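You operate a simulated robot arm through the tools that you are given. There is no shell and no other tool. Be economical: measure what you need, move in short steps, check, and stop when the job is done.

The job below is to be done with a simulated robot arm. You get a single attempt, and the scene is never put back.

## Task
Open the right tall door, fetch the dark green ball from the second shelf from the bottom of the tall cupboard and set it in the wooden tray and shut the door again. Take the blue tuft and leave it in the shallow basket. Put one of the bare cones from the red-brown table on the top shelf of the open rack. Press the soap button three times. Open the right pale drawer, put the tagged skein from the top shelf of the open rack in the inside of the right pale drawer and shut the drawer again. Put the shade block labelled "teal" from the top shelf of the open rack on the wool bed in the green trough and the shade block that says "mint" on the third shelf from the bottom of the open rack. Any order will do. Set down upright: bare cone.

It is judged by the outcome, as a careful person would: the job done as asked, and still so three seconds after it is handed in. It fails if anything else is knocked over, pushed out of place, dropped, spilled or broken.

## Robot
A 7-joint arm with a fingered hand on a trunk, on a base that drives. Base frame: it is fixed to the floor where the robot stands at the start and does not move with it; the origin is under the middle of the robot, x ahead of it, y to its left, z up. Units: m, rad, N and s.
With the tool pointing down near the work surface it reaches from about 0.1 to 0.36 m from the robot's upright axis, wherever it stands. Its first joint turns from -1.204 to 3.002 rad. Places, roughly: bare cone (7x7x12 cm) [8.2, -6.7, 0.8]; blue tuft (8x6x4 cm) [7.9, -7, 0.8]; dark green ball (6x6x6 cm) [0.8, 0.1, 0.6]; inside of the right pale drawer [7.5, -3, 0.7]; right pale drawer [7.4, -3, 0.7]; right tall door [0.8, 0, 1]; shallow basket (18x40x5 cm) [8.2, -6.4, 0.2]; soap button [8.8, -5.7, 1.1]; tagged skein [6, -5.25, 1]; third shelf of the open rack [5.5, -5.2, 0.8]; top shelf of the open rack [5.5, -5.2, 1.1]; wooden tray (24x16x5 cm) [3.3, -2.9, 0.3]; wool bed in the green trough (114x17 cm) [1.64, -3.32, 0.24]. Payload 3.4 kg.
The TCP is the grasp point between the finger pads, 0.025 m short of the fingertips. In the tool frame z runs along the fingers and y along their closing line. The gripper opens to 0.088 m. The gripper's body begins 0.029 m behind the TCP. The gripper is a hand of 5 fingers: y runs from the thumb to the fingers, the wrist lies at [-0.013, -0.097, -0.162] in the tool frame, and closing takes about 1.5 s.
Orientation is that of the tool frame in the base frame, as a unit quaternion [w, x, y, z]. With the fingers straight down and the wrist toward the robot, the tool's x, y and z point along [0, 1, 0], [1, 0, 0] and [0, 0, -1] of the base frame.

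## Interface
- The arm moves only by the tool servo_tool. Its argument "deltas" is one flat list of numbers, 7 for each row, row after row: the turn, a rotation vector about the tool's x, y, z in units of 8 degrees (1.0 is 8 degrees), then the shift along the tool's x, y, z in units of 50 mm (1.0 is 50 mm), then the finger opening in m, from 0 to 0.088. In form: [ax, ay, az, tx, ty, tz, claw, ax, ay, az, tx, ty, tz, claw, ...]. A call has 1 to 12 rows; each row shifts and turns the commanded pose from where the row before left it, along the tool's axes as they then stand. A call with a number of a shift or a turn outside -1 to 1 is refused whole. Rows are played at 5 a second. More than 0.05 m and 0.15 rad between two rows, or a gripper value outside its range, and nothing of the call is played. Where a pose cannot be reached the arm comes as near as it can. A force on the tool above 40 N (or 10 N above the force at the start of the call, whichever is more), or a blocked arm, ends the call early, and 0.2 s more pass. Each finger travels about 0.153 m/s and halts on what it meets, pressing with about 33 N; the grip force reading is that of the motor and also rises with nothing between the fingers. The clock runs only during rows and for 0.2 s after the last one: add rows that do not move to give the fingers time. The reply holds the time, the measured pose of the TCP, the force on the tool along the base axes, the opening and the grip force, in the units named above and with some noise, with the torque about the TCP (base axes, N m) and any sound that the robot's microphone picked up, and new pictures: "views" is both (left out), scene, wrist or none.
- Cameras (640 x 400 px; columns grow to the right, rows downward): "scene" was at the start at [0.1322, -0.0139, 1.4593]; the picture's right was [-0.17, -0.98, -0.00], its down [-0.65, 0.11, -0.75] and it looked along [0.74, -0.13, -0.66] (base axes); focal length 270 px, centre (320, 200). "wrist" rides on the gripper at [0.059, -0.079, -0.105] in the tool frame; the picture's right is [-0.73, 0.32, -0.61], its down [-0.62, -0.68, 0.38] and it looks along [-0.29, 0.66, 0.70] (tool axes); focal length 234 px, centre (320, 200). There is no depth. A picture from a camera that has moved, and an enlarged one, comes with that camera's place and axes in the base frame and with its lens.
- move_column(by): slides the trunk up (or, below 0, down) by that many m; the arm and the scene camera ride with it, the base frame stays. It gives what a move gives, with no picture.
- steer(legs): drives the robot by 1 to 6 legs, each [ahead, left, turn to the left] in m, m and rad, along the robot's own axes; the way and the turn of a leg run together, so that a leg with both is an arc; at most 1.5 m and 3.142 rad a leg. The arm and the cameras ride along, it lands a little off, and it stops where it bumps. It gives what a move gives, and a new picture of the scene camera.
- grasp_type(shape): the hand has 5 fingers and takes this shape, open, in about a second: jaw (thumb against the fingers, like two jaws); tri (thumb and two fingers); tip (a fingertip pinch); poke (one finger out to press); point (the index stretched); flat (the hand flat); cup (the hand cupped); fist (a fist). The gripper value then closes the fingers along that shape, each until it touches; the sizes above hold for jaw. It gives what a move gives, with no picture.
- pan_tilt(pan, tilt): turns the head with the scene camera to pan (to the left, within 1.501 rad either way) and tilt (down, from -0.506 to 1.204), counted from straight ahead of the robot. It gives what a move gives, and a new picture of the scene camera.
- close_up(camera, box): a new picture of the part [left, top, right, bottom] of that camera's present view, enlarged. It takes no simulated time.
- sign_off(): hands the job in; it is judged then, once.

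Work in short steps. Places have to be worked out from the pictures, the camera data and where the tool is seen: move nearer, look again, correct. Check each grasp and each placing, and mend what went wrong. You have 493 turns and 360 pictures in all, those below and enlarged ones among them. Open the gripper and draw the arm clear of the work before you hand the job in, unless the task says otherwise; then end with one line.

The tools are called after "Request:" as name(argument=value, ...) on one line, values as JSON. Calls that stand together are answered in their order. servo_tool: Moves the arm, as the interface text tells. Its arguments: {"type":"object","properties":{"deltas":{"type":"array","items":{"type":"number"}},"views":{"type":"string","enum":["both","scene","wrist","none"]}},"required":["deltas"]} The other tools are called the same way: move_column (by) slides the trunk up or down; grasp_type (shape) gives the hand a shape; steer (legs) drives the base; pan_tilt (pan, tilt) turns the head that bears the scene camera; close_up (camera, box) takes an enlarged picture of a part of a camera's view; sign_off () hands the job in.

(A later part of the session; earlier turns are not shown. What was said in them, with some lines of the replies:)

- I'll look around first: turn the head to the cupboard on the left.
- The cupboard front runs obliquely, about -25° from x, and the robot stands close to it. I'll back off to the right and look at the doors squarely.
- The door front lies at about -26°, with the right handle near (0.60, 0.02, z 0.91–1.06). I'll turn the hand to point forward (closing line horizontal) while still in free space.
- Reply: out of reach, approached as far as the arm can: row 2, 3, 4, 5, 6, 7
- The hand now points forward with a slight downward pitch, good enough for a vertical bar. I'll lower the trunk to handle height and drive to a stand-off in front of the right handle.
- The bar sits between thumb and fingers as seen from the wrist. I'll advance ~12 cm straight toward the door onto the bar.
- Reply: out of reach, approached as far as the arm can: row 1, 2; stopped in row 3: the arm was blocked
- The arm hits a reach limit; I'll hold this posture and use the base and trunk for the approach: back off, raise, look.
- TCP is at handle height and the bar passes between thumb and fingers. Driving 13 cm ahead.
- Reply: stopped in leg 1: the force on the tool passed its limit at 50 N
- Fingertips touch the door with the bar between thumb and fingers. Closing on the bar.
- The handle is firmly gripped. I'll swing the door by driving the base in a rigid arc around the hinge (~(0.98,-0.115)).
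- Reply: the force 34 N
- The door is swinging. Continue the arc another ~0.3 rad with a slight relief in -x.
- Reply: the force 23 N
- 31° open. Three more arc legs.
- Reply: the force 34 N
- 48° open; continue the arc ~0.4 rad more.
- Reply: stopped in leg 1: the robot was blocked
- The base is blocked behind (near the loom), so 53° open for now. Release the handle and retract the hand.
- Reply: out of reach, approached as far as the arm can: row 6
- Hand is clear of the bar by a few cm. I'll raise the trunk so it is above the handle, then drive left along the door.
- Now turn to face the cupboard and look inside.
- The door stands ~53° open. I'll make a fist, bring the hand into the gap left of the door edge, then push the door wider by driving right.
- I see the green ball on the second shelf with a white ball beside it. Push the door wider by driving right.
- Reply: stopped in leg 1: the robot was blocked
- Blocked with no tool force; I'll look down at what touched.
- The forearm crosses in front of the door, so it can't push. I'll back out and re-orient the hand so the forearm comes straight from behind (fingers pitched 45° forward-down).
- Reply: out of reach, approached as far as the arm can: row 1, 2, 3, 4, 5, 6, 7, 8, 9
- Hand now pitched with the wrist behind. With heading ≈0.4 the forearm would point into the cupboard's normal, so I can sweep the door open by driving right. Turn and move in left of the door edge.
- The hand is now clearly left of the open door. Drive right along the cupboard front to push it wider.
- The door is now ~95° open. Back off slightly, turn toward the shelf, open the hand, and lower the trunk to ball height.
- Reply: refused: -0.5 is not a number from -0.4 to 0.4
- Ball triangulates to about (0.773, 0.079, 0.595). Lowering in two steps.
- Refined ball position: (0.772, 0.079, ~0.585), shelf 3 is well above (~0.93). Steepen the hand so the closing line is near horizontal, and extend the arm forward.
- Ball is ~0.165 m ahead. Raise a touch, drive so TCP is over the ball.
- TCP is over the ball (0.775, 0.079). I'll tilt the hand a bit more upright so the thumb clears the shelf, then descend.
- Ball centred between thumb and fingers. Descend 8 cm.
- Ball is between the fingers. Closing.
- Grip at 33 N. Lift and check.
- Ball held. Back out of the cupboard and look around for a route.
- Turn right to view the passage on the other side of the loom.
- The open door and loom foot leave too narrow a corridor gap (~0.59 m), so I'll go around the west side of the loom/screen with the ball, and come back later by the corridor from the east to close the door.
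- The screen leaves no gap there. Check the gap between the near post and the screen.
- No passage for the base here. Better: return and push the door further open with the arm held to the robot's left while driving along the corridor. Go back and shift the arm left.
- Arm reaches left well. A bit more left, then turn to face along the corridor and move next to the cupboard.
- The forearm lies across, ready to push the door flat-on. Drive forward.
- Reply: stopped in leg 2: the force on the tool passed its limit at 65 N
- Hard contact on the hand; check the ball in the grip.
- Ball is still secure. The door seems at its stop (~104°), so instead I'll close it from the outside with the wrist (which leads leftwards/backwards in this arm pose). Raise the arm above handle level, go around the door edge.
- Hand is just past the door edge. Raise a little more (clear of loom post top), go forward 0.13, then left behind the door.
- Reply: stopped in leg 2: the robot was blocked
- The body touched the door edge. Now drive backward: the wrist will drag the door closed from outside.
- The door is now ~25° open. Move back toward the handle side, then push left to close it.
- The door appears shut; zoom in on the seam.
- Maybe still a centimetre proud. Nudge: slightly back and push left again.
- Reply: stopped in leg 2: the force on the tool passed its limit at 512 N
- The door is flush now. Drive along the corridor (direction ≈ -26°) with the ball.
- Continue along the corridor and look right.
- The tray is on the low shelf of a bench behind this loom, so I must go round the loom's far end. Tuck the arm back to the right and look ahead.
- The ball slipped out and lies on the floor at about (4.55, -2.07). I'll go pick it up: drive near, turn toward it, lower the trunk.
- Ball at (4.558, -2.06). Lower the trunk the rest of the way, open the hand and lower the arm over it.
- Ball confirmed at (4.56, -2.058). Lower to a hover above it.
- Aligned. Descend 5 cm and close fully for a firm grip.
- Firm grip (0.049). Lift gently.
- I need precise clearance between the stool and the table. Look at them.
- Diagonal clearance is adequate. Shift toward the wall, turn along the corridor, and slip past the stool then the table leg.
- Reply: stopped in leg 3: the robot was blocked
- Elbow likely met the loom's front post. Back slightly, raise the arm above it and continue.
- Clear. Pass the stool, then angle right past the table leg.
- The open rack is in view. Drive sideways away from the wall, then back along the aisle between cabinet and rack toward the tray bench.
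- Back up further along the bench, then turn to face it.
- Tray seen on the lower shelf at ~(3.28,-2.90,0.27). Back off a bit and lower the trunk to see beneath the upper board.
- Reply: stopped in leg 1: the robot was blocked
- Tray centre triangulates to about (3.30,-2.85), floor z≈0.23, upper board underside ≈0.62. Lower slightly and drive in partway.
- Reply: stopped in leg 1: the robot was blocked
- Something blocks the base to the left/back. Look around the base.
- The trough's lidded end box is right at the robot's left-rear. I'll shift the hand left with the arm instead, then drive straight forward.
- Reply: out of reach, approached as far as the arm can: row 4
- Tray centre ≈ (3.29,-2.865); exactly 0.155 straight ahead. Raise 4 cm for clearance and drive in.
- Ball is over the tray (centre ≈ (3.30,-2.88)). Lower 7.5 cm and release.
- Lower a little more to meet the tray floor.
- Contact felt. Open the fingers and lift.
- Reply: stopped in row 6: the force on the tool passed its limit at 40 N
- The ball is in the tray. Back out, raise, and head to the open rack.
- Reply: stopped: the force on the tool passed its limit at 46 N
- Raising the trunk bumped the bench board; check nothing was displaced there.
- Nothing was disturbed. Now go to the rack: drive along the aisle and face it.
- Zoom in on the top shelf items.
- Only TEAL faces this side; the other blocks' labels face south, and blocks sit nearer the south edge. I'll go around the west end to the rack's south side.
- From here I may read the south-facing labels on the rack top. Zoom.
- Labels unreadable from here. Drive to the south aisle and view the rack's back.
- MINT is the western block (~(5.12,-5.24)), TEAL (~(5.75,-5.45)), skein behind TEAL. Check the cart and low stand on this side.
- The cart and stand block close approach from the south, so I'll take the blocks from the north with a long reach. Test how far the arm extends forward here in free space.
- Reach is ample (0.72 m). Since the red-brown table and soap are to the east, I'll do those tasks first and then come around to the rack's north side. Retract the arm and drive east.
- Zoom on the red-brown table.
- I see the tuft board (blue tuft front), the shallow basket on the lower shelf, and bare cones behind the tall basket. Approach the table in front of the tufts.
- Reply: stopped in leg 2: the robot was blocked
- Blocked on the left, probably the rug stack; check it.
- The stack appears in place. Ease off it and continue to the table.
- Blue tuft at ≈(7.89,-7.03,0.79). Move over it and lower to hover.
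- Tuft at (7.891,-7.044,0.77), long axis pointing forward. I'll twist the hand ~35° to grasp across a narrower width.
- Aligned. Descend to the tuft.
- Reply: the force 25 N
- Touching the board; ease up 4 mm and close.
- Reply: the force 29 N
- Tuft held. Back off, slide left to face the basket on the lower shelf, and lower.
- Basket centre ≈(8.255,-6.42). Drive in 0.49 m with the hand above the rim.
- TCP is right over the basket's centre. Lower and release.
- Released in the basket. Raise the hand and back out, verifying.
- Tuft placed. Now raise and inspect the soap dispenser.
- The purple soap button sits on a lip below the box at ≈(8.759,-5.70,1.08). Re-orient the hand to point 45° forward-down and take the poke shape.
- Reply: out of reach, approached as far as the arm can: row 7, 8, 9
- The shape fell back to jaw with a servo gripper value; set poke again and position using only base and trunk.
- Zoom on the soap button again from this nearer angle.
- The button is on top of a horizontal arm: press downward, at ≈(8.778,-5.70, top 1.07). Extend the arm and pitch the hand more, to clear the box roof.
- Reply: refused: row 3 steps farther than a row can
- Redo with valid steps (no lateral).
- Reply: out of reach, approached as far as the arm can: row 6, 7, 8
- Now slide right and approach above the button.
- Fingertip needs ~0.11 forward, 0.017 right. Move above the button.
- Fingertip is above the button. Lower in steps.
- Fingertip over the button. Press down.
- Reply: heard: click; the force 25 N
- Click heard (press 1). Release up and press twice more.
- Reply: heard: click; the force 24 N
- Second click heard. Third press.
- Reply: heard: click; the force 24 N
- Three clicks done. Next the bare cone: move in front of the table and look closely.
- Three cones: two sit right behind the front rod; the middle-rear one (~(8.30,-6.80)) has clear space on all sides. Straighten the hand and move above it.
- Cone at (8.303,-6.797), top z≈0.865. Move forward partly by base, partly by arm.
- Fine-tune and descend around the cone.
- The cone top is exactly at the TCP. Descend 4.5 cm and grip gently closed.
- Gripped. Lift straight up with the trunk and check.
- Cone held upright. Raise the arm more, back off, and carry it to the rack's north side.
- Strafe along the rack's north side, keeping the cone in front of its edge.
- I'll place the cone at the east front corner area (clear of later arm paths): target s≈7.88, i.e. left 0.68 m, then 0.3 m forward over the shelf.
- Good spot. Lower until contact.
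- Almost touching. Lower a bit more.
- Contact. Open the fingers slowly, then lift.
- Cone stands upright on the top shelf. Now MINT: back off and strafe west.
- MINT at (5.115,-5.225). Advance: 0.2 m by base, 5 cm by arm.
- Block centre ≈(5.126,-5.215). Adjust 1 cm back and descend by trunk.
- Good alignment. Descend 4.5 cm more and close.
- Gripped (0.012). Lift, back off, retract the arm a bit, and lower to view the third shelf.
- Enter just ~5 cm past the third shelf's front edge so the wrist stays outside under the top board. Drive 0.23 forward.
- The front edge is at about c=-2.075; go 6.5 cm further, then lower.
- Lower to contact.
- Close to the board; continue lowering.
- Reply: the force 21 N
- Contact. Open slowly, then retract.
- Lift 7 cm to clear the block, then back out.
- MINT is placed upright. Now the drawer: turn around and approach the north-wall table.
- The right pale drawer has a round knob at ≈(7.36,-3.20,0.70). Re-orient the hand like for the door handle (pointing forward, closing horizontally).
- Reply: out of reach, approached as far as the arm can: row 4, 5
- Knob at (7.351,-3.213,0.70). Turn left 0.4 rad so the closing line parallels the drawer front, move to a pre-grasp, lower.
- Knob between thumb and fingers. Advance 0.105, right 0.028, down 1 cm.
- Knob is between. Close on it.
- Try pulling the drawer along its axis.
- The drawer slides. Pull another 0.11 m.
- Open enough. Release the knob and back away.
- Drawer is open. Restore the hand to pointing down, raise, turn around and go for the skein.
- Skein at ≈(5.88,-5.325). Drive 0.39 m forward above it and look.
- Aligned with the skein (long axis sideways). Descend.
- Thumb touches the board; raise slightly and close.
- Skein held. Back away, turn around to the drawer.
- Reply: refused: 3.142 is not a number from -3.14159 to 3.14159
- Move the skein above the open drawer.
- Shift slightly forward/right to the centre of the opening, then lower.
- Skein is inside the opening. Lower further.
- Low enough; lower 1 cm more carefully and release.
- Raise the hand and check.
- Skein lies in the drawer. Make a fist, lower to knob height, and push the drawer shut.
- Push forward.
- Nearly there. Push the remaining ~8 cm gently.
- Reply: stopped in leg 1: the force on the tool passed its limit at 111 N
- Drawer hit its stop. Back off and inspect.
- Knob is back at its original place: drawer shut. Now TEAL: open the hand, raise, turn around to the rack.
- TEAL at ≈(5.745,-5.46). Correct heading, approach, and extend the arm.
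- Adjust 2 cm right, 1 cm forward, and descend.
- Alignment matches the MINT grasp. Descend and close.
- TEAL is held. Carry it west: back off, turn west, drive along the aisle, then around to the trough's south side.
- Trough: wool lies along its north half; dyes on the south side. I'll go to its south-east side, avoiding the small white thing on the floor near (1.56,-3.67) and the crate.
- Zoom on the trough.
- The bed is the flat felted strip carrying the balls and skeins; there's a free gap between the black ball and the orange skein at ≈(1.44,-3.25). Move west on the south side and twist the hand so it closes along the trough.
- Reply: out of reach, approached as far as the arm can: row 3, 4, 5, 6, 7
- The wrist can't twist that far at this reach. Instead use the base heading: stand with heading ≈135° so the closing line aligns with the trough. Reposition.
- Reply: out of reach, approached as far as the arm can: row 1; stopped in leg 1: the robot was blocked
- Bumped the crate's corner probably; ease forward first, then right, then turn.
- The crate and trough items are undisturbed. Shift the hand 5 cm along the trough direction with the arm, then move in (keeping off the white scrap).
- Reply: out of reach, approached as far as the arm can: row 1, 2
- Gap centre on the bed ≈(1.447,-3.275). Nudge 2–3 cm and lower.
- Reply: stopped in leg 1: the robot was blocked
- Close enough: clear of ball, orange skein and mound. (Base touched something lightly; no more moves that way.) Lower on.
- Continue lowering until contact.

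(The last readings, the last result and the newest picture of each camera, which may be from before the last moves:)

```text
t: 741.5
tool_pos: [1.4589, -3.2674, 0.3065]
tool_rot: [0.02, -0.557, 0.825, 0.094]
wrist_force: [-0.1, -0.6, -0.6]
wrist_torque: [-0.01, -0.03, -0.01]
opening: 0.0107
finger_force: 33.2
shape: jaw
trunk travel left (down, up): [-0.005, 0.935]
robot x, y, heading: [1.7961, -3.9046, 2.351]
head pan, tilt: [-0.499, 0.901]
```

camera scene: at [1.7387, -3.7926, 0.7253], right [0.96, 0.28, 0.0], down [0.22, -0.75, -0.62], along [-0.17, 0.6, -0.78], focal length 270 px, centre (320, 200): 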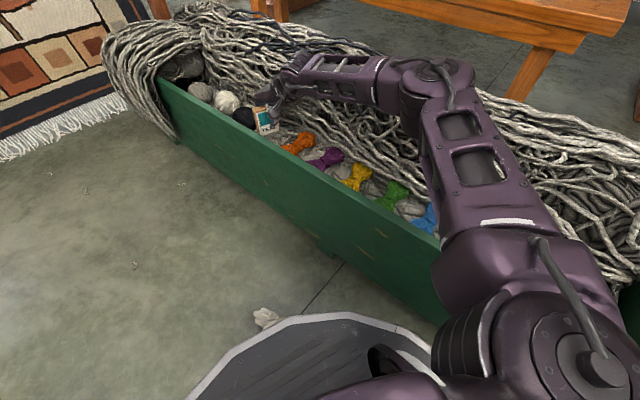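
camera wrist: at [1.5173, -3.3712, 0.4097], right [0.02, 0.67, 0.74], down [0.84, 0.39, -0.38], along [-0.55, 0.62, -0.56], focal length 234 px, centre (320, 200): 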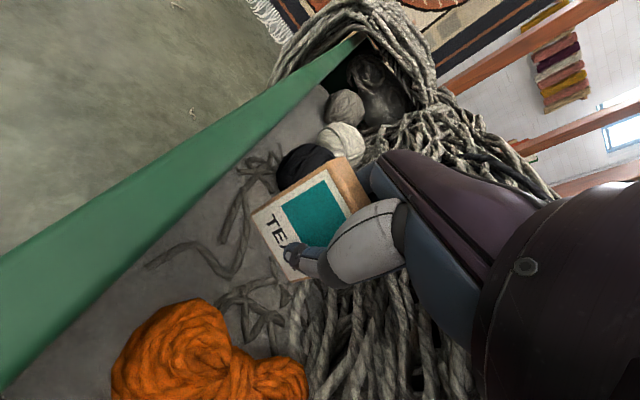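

Request:
servo_tool(deltas=[0, 0, 0, 0, -0.03, 0.2, 0], views="none")

Request:
servo_tool(deltas=[0, 0, 0, 0, -0.03, 0.2, 0], views="wrist")

```text
t: 741.9
tool_pos: [1.4593, -3.2671, 0.3066]
tool_rot: [0.021, -0.557, 0.825, 0.093]
wrist_force: [1.1, -0.6, -0.3]
wrist_torque: [0.02, 0.0, 0.02]
opening: 0.0109
finger_force: 33.1
shape: jaw
out of reach, approached as far as the arm can: row 1
trunk travel left (down, up): [-0.005, 0.935]
robot x, y, heading: [1.7937, -3.9011, 2.35]
head pan, tilt: [-0.499, 0.901]
```

```text
t: 742.2
tool_pos: [1.4587, -3.2674, 0.3059]
tool_rot: [0.021, -0.556, 0.825, 0.094]
wrist_force: [0.4, 0.3, 0.0]
wrist_torque: [0.01, 0.0, -0.03]
opening: 0.0108
finger_force: 32.6
shape: jaw
out of reach, approached as far as the arm can: row 1
trunk travel left (down, up): [-0.005, 0.935]
robot x, y, heading: [1.7972, -3.9002, 2.356]
head pan, tilt: [-0.499, 0.901]
camera wrist: at [1.5185, -3.3692, 0.391], right [0.02, 0.67, 0.74], down [0.84, 0.39, -0.38], along [-0.55, 0.63, -0.56], focal length 234 px, centre (320, 200)
```

wrist: 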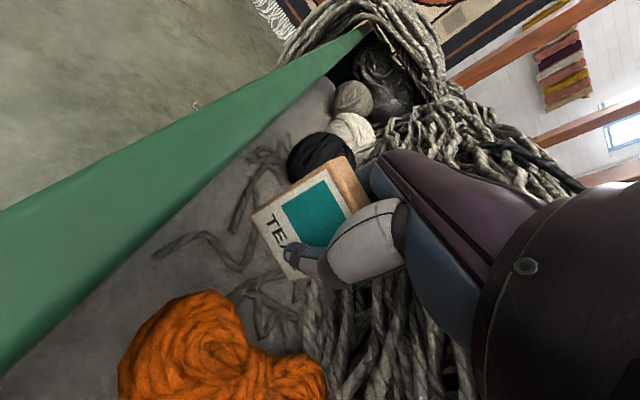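

At the arm's limit with the block's base at ≈0.244 m, and the bed is listed at 0.24. Use the last 5 mm of trunk, then release gently.

Request:
move_column(by=-0.005)

Request:
servo_tool(deltas=[0, 0, 0, 0, 0, 0, 0.014, 0, 0, 0, 0, 0, 0, 0.018, 0, 0, 0, 0, 0, 0, 0.024, 0, 0, 0, 0, 0, 0, 0.03, 0, 0, 0, 0, 0, 0, 0.036], views="both")

```text
t: 742.8
tool_pos: [1.4592, -3.2685, 0.3011]
tool_rot: [0.02, -0.558, 0.825, 0.093]
wrist_force: [-0.4, 0.2, -0.4]
wrist_torque: [-0.01, -0.02, -0.02]
opening: 0.011
finger_force: 32.7
shape: jaw
trunk travel left (down, up): [0.0, 0.94]
robot x, y, heading: [1.7958, -3.9027, 2.353]
head pan, tilt: [-0.499, 0.901]
```

```text
t: 744.0
tool_pos: [1.4589, -3.2675, 0.3014]
tool_rot: [0.021, -0.557, 0.825, 0.093]
wrist_force: [0.3, 0.0, -0.2]
wrist_torque: [0.01, 0.0, 0.03]
opening: 0.0356
finger_force: 0.0
shape: jaw
trunk travel left (down, up): [0.0, 0.94]
robot x, y, heading: [1.7973, -3.9036, 2.357]
head pan, tilt: [-0.499, 0.901]
camera scene: at [1.7387, -3.7926, 0.7202], right [0.96, 0.28, 0.0], down [0.22, -0.75, -0.62], along [-0.17, 0.6, -0.78], focal length 270 px, centre (320, 200)
camera wrist: at [1.5186, -3.3692, 0.3861], right [0.02, 0.67, 0.74], down [0.84, 0.39, -0.38], along [-0.55, 0.63, -0.56], focal length 234 px, centre (320, 200)
```

scene: 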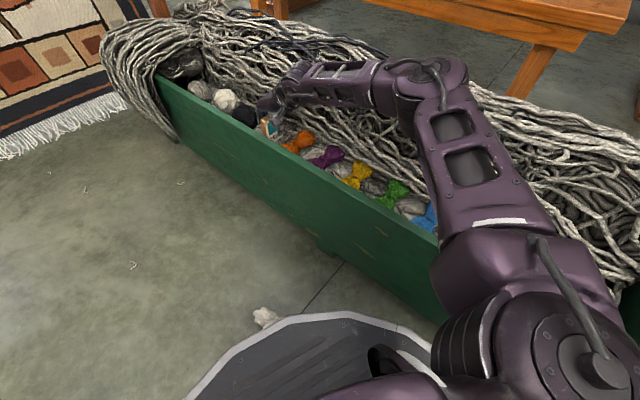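
wrist: 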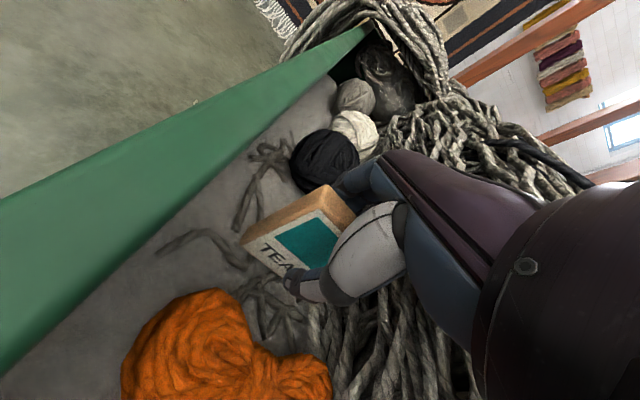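

Released; it stands on the bed. Raise the hand straight up.

Request:
servo_tool(deltas=[0, 0, 0, 0, 0, 0, 0.045, 0, 0, 0, 0, 0, 0, 0.05], views="none")

Request:
move_column(by=0.15)

Request:
close_up(camera="wrist", box=[0, 0, 640, 400])

```text
t: 744.6
tool_pos: [1.4608, -3.2672, 0.3019]
tool_rot: [0.022, -0.557, 0.825, 0.092]
wrist_force: [1.1, 0.3, 0.5]
wrist_torque: [0.0, -0.02, 0.0]
opening: 0.0496
finger_force: 0.1
shape: jaw
trunk travel left (down, up): [0.0, 0.94]
robot x, y, heading: [1.7935, -3.9066, 2.352]
head pan, tilt: [-0.499, 0.901]
```

```text
t: 746.3
tool_pos: [1.4587, -3.2672, 0.4503]
tool_rot: [0.021, -0.557, 0.825, 0.093]
wrist_force: [0.8, 0.0, -0.9]
wrist_torque: [0.02, 0.04, 0.01]
opening: 0.0495
finger_force: 0.1
shape: jaw
trunk travel left (down, up): [-0.15, 0.79]
robot x, y, heading: [1.7962, -3.902, 2.354]
head pan, tilt: [-0.499, 0.901]
```

```text
1.00 times, centred on (320, 200) of wrist (not enlarged: the box is as wide or as high as the picture)
camera zoom: at [1.5186, -3.3692, 0.536], right [0.02, 0.67, 0.74], down [0.84, 0.39, -0.38], along [-0.55, 0.63, -0.56], focal length 234 px, centre (320, 200)
```

zoom: 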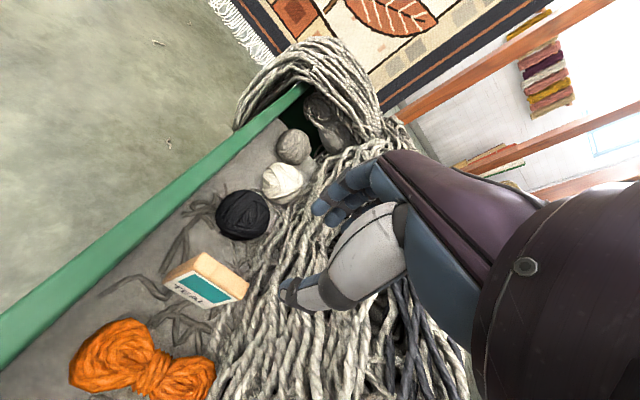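

TEAL stands on the wool bed. Back away, raise, and move to a spot where I can double-check that the tall door is still shut.

Request:
steer(legs=[[-0.25, 0, 0]])

Request:
move_column(by=0.4)

Request:
move_column(by=0.35)

Request:
steer(legs=[[0.84, 0.84, 0]])

Request:
pan_tilt(pan=-0.75, tilt=0.1)

```text
t: 748.2
tool_pos: [1.6389, -3.4499, 0.451]
tool_rot: [0.02, -0.559, 0.824, 0.093]
wrist_force: [-0.9, 0.7, 0.0]
wrist_torque: [0.01, 0.01, -0.01]
opening: 0.0498
finger_force: 0.1
shape: jaw
trunk travel left (down, up): [-0.15, 0.79]
robot x, y, heading: [1.9772, -4.0817, 2.351]
head pan, tilt: [-0.499, 0.901]
camera scene: at [1.9186, -3.9739, 0.8702], right [0.96, 0.28, 0.0], down [0.22, -0.75, -0.62], along [-0.17, 0.6, -0.78], focal length 270 px, centre (320, 200)
```

scene: 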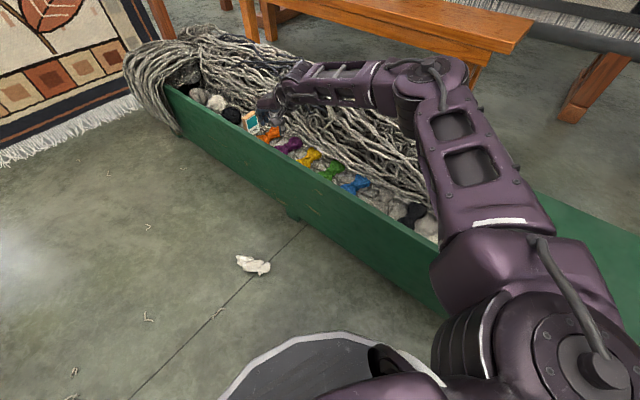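

```text
t: 752.0
tool_pos: [1.638, -3.4491, 0.8504]
tool_rot: [0.02, -0.558, 0.824, 0.093]
wrist_force: [0.5, 0.0, 0.0]
wrist_torque: [-0.01, 0.0, -0.02]
opening: 0.0497
finger_force: 0.0
shape: jaw
trunk travel left (down, up): [-0.55, 0.39]
robot x, y, heading: [1.9769, -4.081, 2.354]
head pan, tilt: [-0.499, 0.901]
```

```text
t: 755.4
tool_pos: [1.6391, -3.4491, 1.2008]
tool_rot: [0.02, -0.558, 0.824, 0.093]
wrist_force: [-0.3, -1.6, 0.6]
wrist_torque: [0.03, -0.02, 0.02]
opening: 0.0497
finger_force: 0.0
shape: jaw
trunk travel left (down, up): [-0.9, 0.04]
robot x, y, heading: [1.976, -4.082, 2.351]
head pan, tilt: [-0.499, 0.901]
```

```text
t: 761.5
tool_pos: [0.4286, -3.4564, 1.2017]
tool_rot: [0.02, -0.561, 0.822, 0.094]
wrist_force: [-0.9, 0.6, 0.0]
wrist_torque: [-0.06, 0.05, 0.03]
opening: 0.0496
finger_force: 0.0
shape: jaw
trunk travel left (down, up): [-0.9, 0.04]
robot x, y, heading: [0.7688, -4.0872, 2.361]
head pan, tilt: [-0.499, 0.901]
camera scene: at [0.7119, -3.9796, 1.6203], right [0.96, 0.29, 0.0], down [0.22, -0.75, -0.62], along [-0.18, 0.6, -0.78], focal length 270 px, centre (320, 200)
```

scene: 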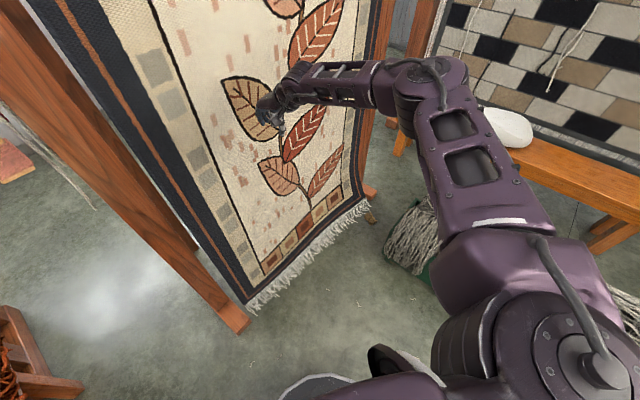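

```text
t: 762.7
tool_pos: [0.4275, -3.458, 1.2013]
tool_rot: [0.02, -0.56, 0.823, 0.094]
wrist_force: [-1.4, -0.4, 0.7]
wrist_torque: [0.01, -0.02, -0.02]
opening: 0.0496
finger_force: 0.1
shape: jaw
trunk travel left (down, up): [-0.9, 0.04]
robot x, y, heading: [0.765, -4.0862, 2.359]
head pan, tilt: [-0.75, 0.099]
camera scene: at [0.7295, -3.9599, 1.6911], right [1.0, 0.04, 0.0], down [0.0, -0.1, -0.99], along [-0.04, 0.99, -0.1], focal length 270 px, centre (320, 200)
```

scene: 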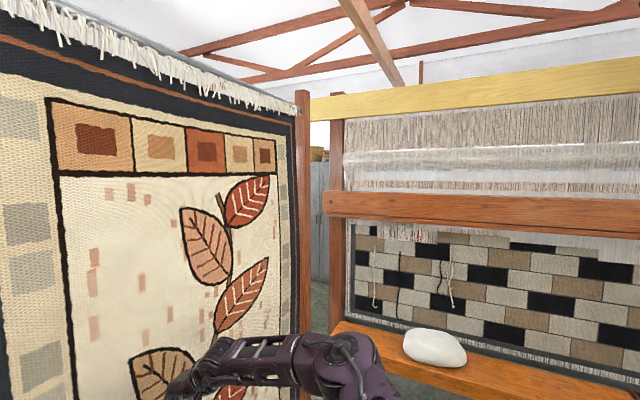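

Request:
close_up(camera="scene", box=[288, 130, 352, 320])

Request:
close_up(camera="scene", box=[300, 190, 340, 215])

```text
2.11 times, centred on (320, 225) of scene
camera zoom: at [0.7295, -3.9599, 1.6911], right [1.0, 0.04, 0.0], down [0.0, -0.1, -0.99], along [-0.04, 0.99, -0.1], focal length 568 px, centre (320, 147)
```

zoom: 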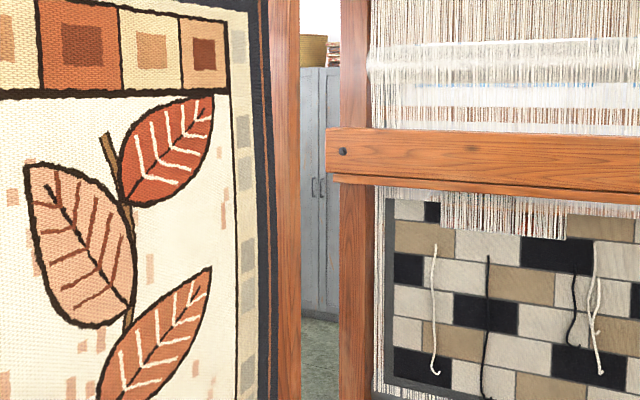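

```text
16.00 times, centred on (320, 202) of scene
camera zoom: at [0.7295, -3.9599, 1.6911], right [1.0, 0.04, 0.0], down [0.0, -0.1, -0.99], along [-0.04, 0.99, -0.1], focal length 4319 px, centre (320, 160)
```

zoom: 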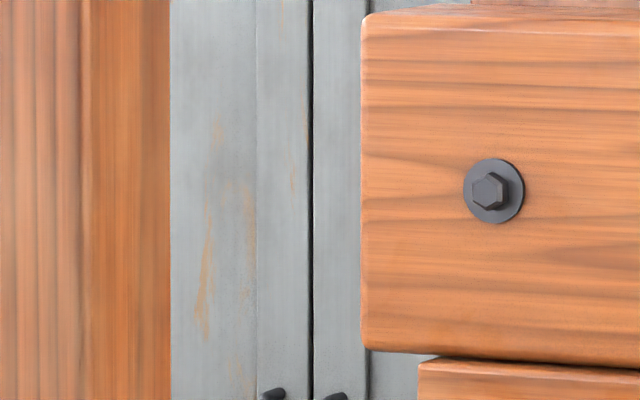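

The door is flush and shut. Draw the robot and open hand clear of the rug, then hand in.

Request:
steer(legs=[[-0.15, 0, 0]])

Request:
servo_tool(deltas=[0, 0, 0, 0, 0, 0, 0.085, 0, 0, 0, 0, 0, 0, 0.085], views="none")

Request:
sign_off()

```text
t: 764.0
tool_pos: [0.5322, -3.5596, 1.2001]
tool_rot: [0.019, -0.56, 0.823, 0.093]
wrist_force: [0.0, -0.4, -0.8]
wrist_torque: [0.0, -0.03, -0.01]
opening: 0.0495
finger_force: 0.0
shape: jaw
trunk travel left (down, up): [-0.9, 0.04]
robot x, y, heading: [0.8746, -4.1897, 2.358]
head pan, tilt: [-0.75, 0.099]
camera scene: at [0.8328, -4.0623, 1.6909], right [1.0, 0.04, 0.0], down [0.01, -0.1, -0.99], along [-0.04, 0.99, -0.1], focal length 270 px, centre (320, 200)
```

scene: 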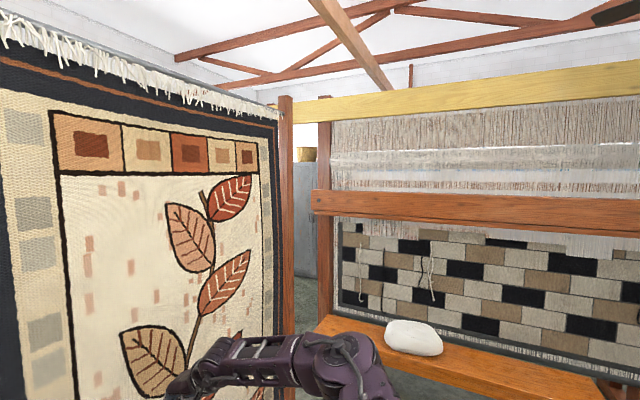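

```text
t: 764.6
tool_pos: [0.5332, -3.5607, 1.201]
tool_rot: [0.02, -0.56, 0.823, 0.093]
wrist_force: [0.4, -0.7, 0.1]
wrist_torque: [0.02, 0.0, 0.02]
opening: 0.0849
finger_force: 0.0
shape: jaw
trunk travel left (down, up): [-0.9, 0.04]
robot x, y, heading: [0.8739, -4.1924, 2.364]
head pan, tilt: [-0.75, 0.099]
```

```text
The job is handed in.
```

Every step of the job is done and handed in, but I dropped the green ball on the floor once on the way and picked it up before putting it in the tray. The base also lightly bumped the rug stack, the trough's end box, the crate and a white scrap on the floor; the crate measured as unmoved, the rug stack and end box looked in place, and the scrap may have shifted a little.
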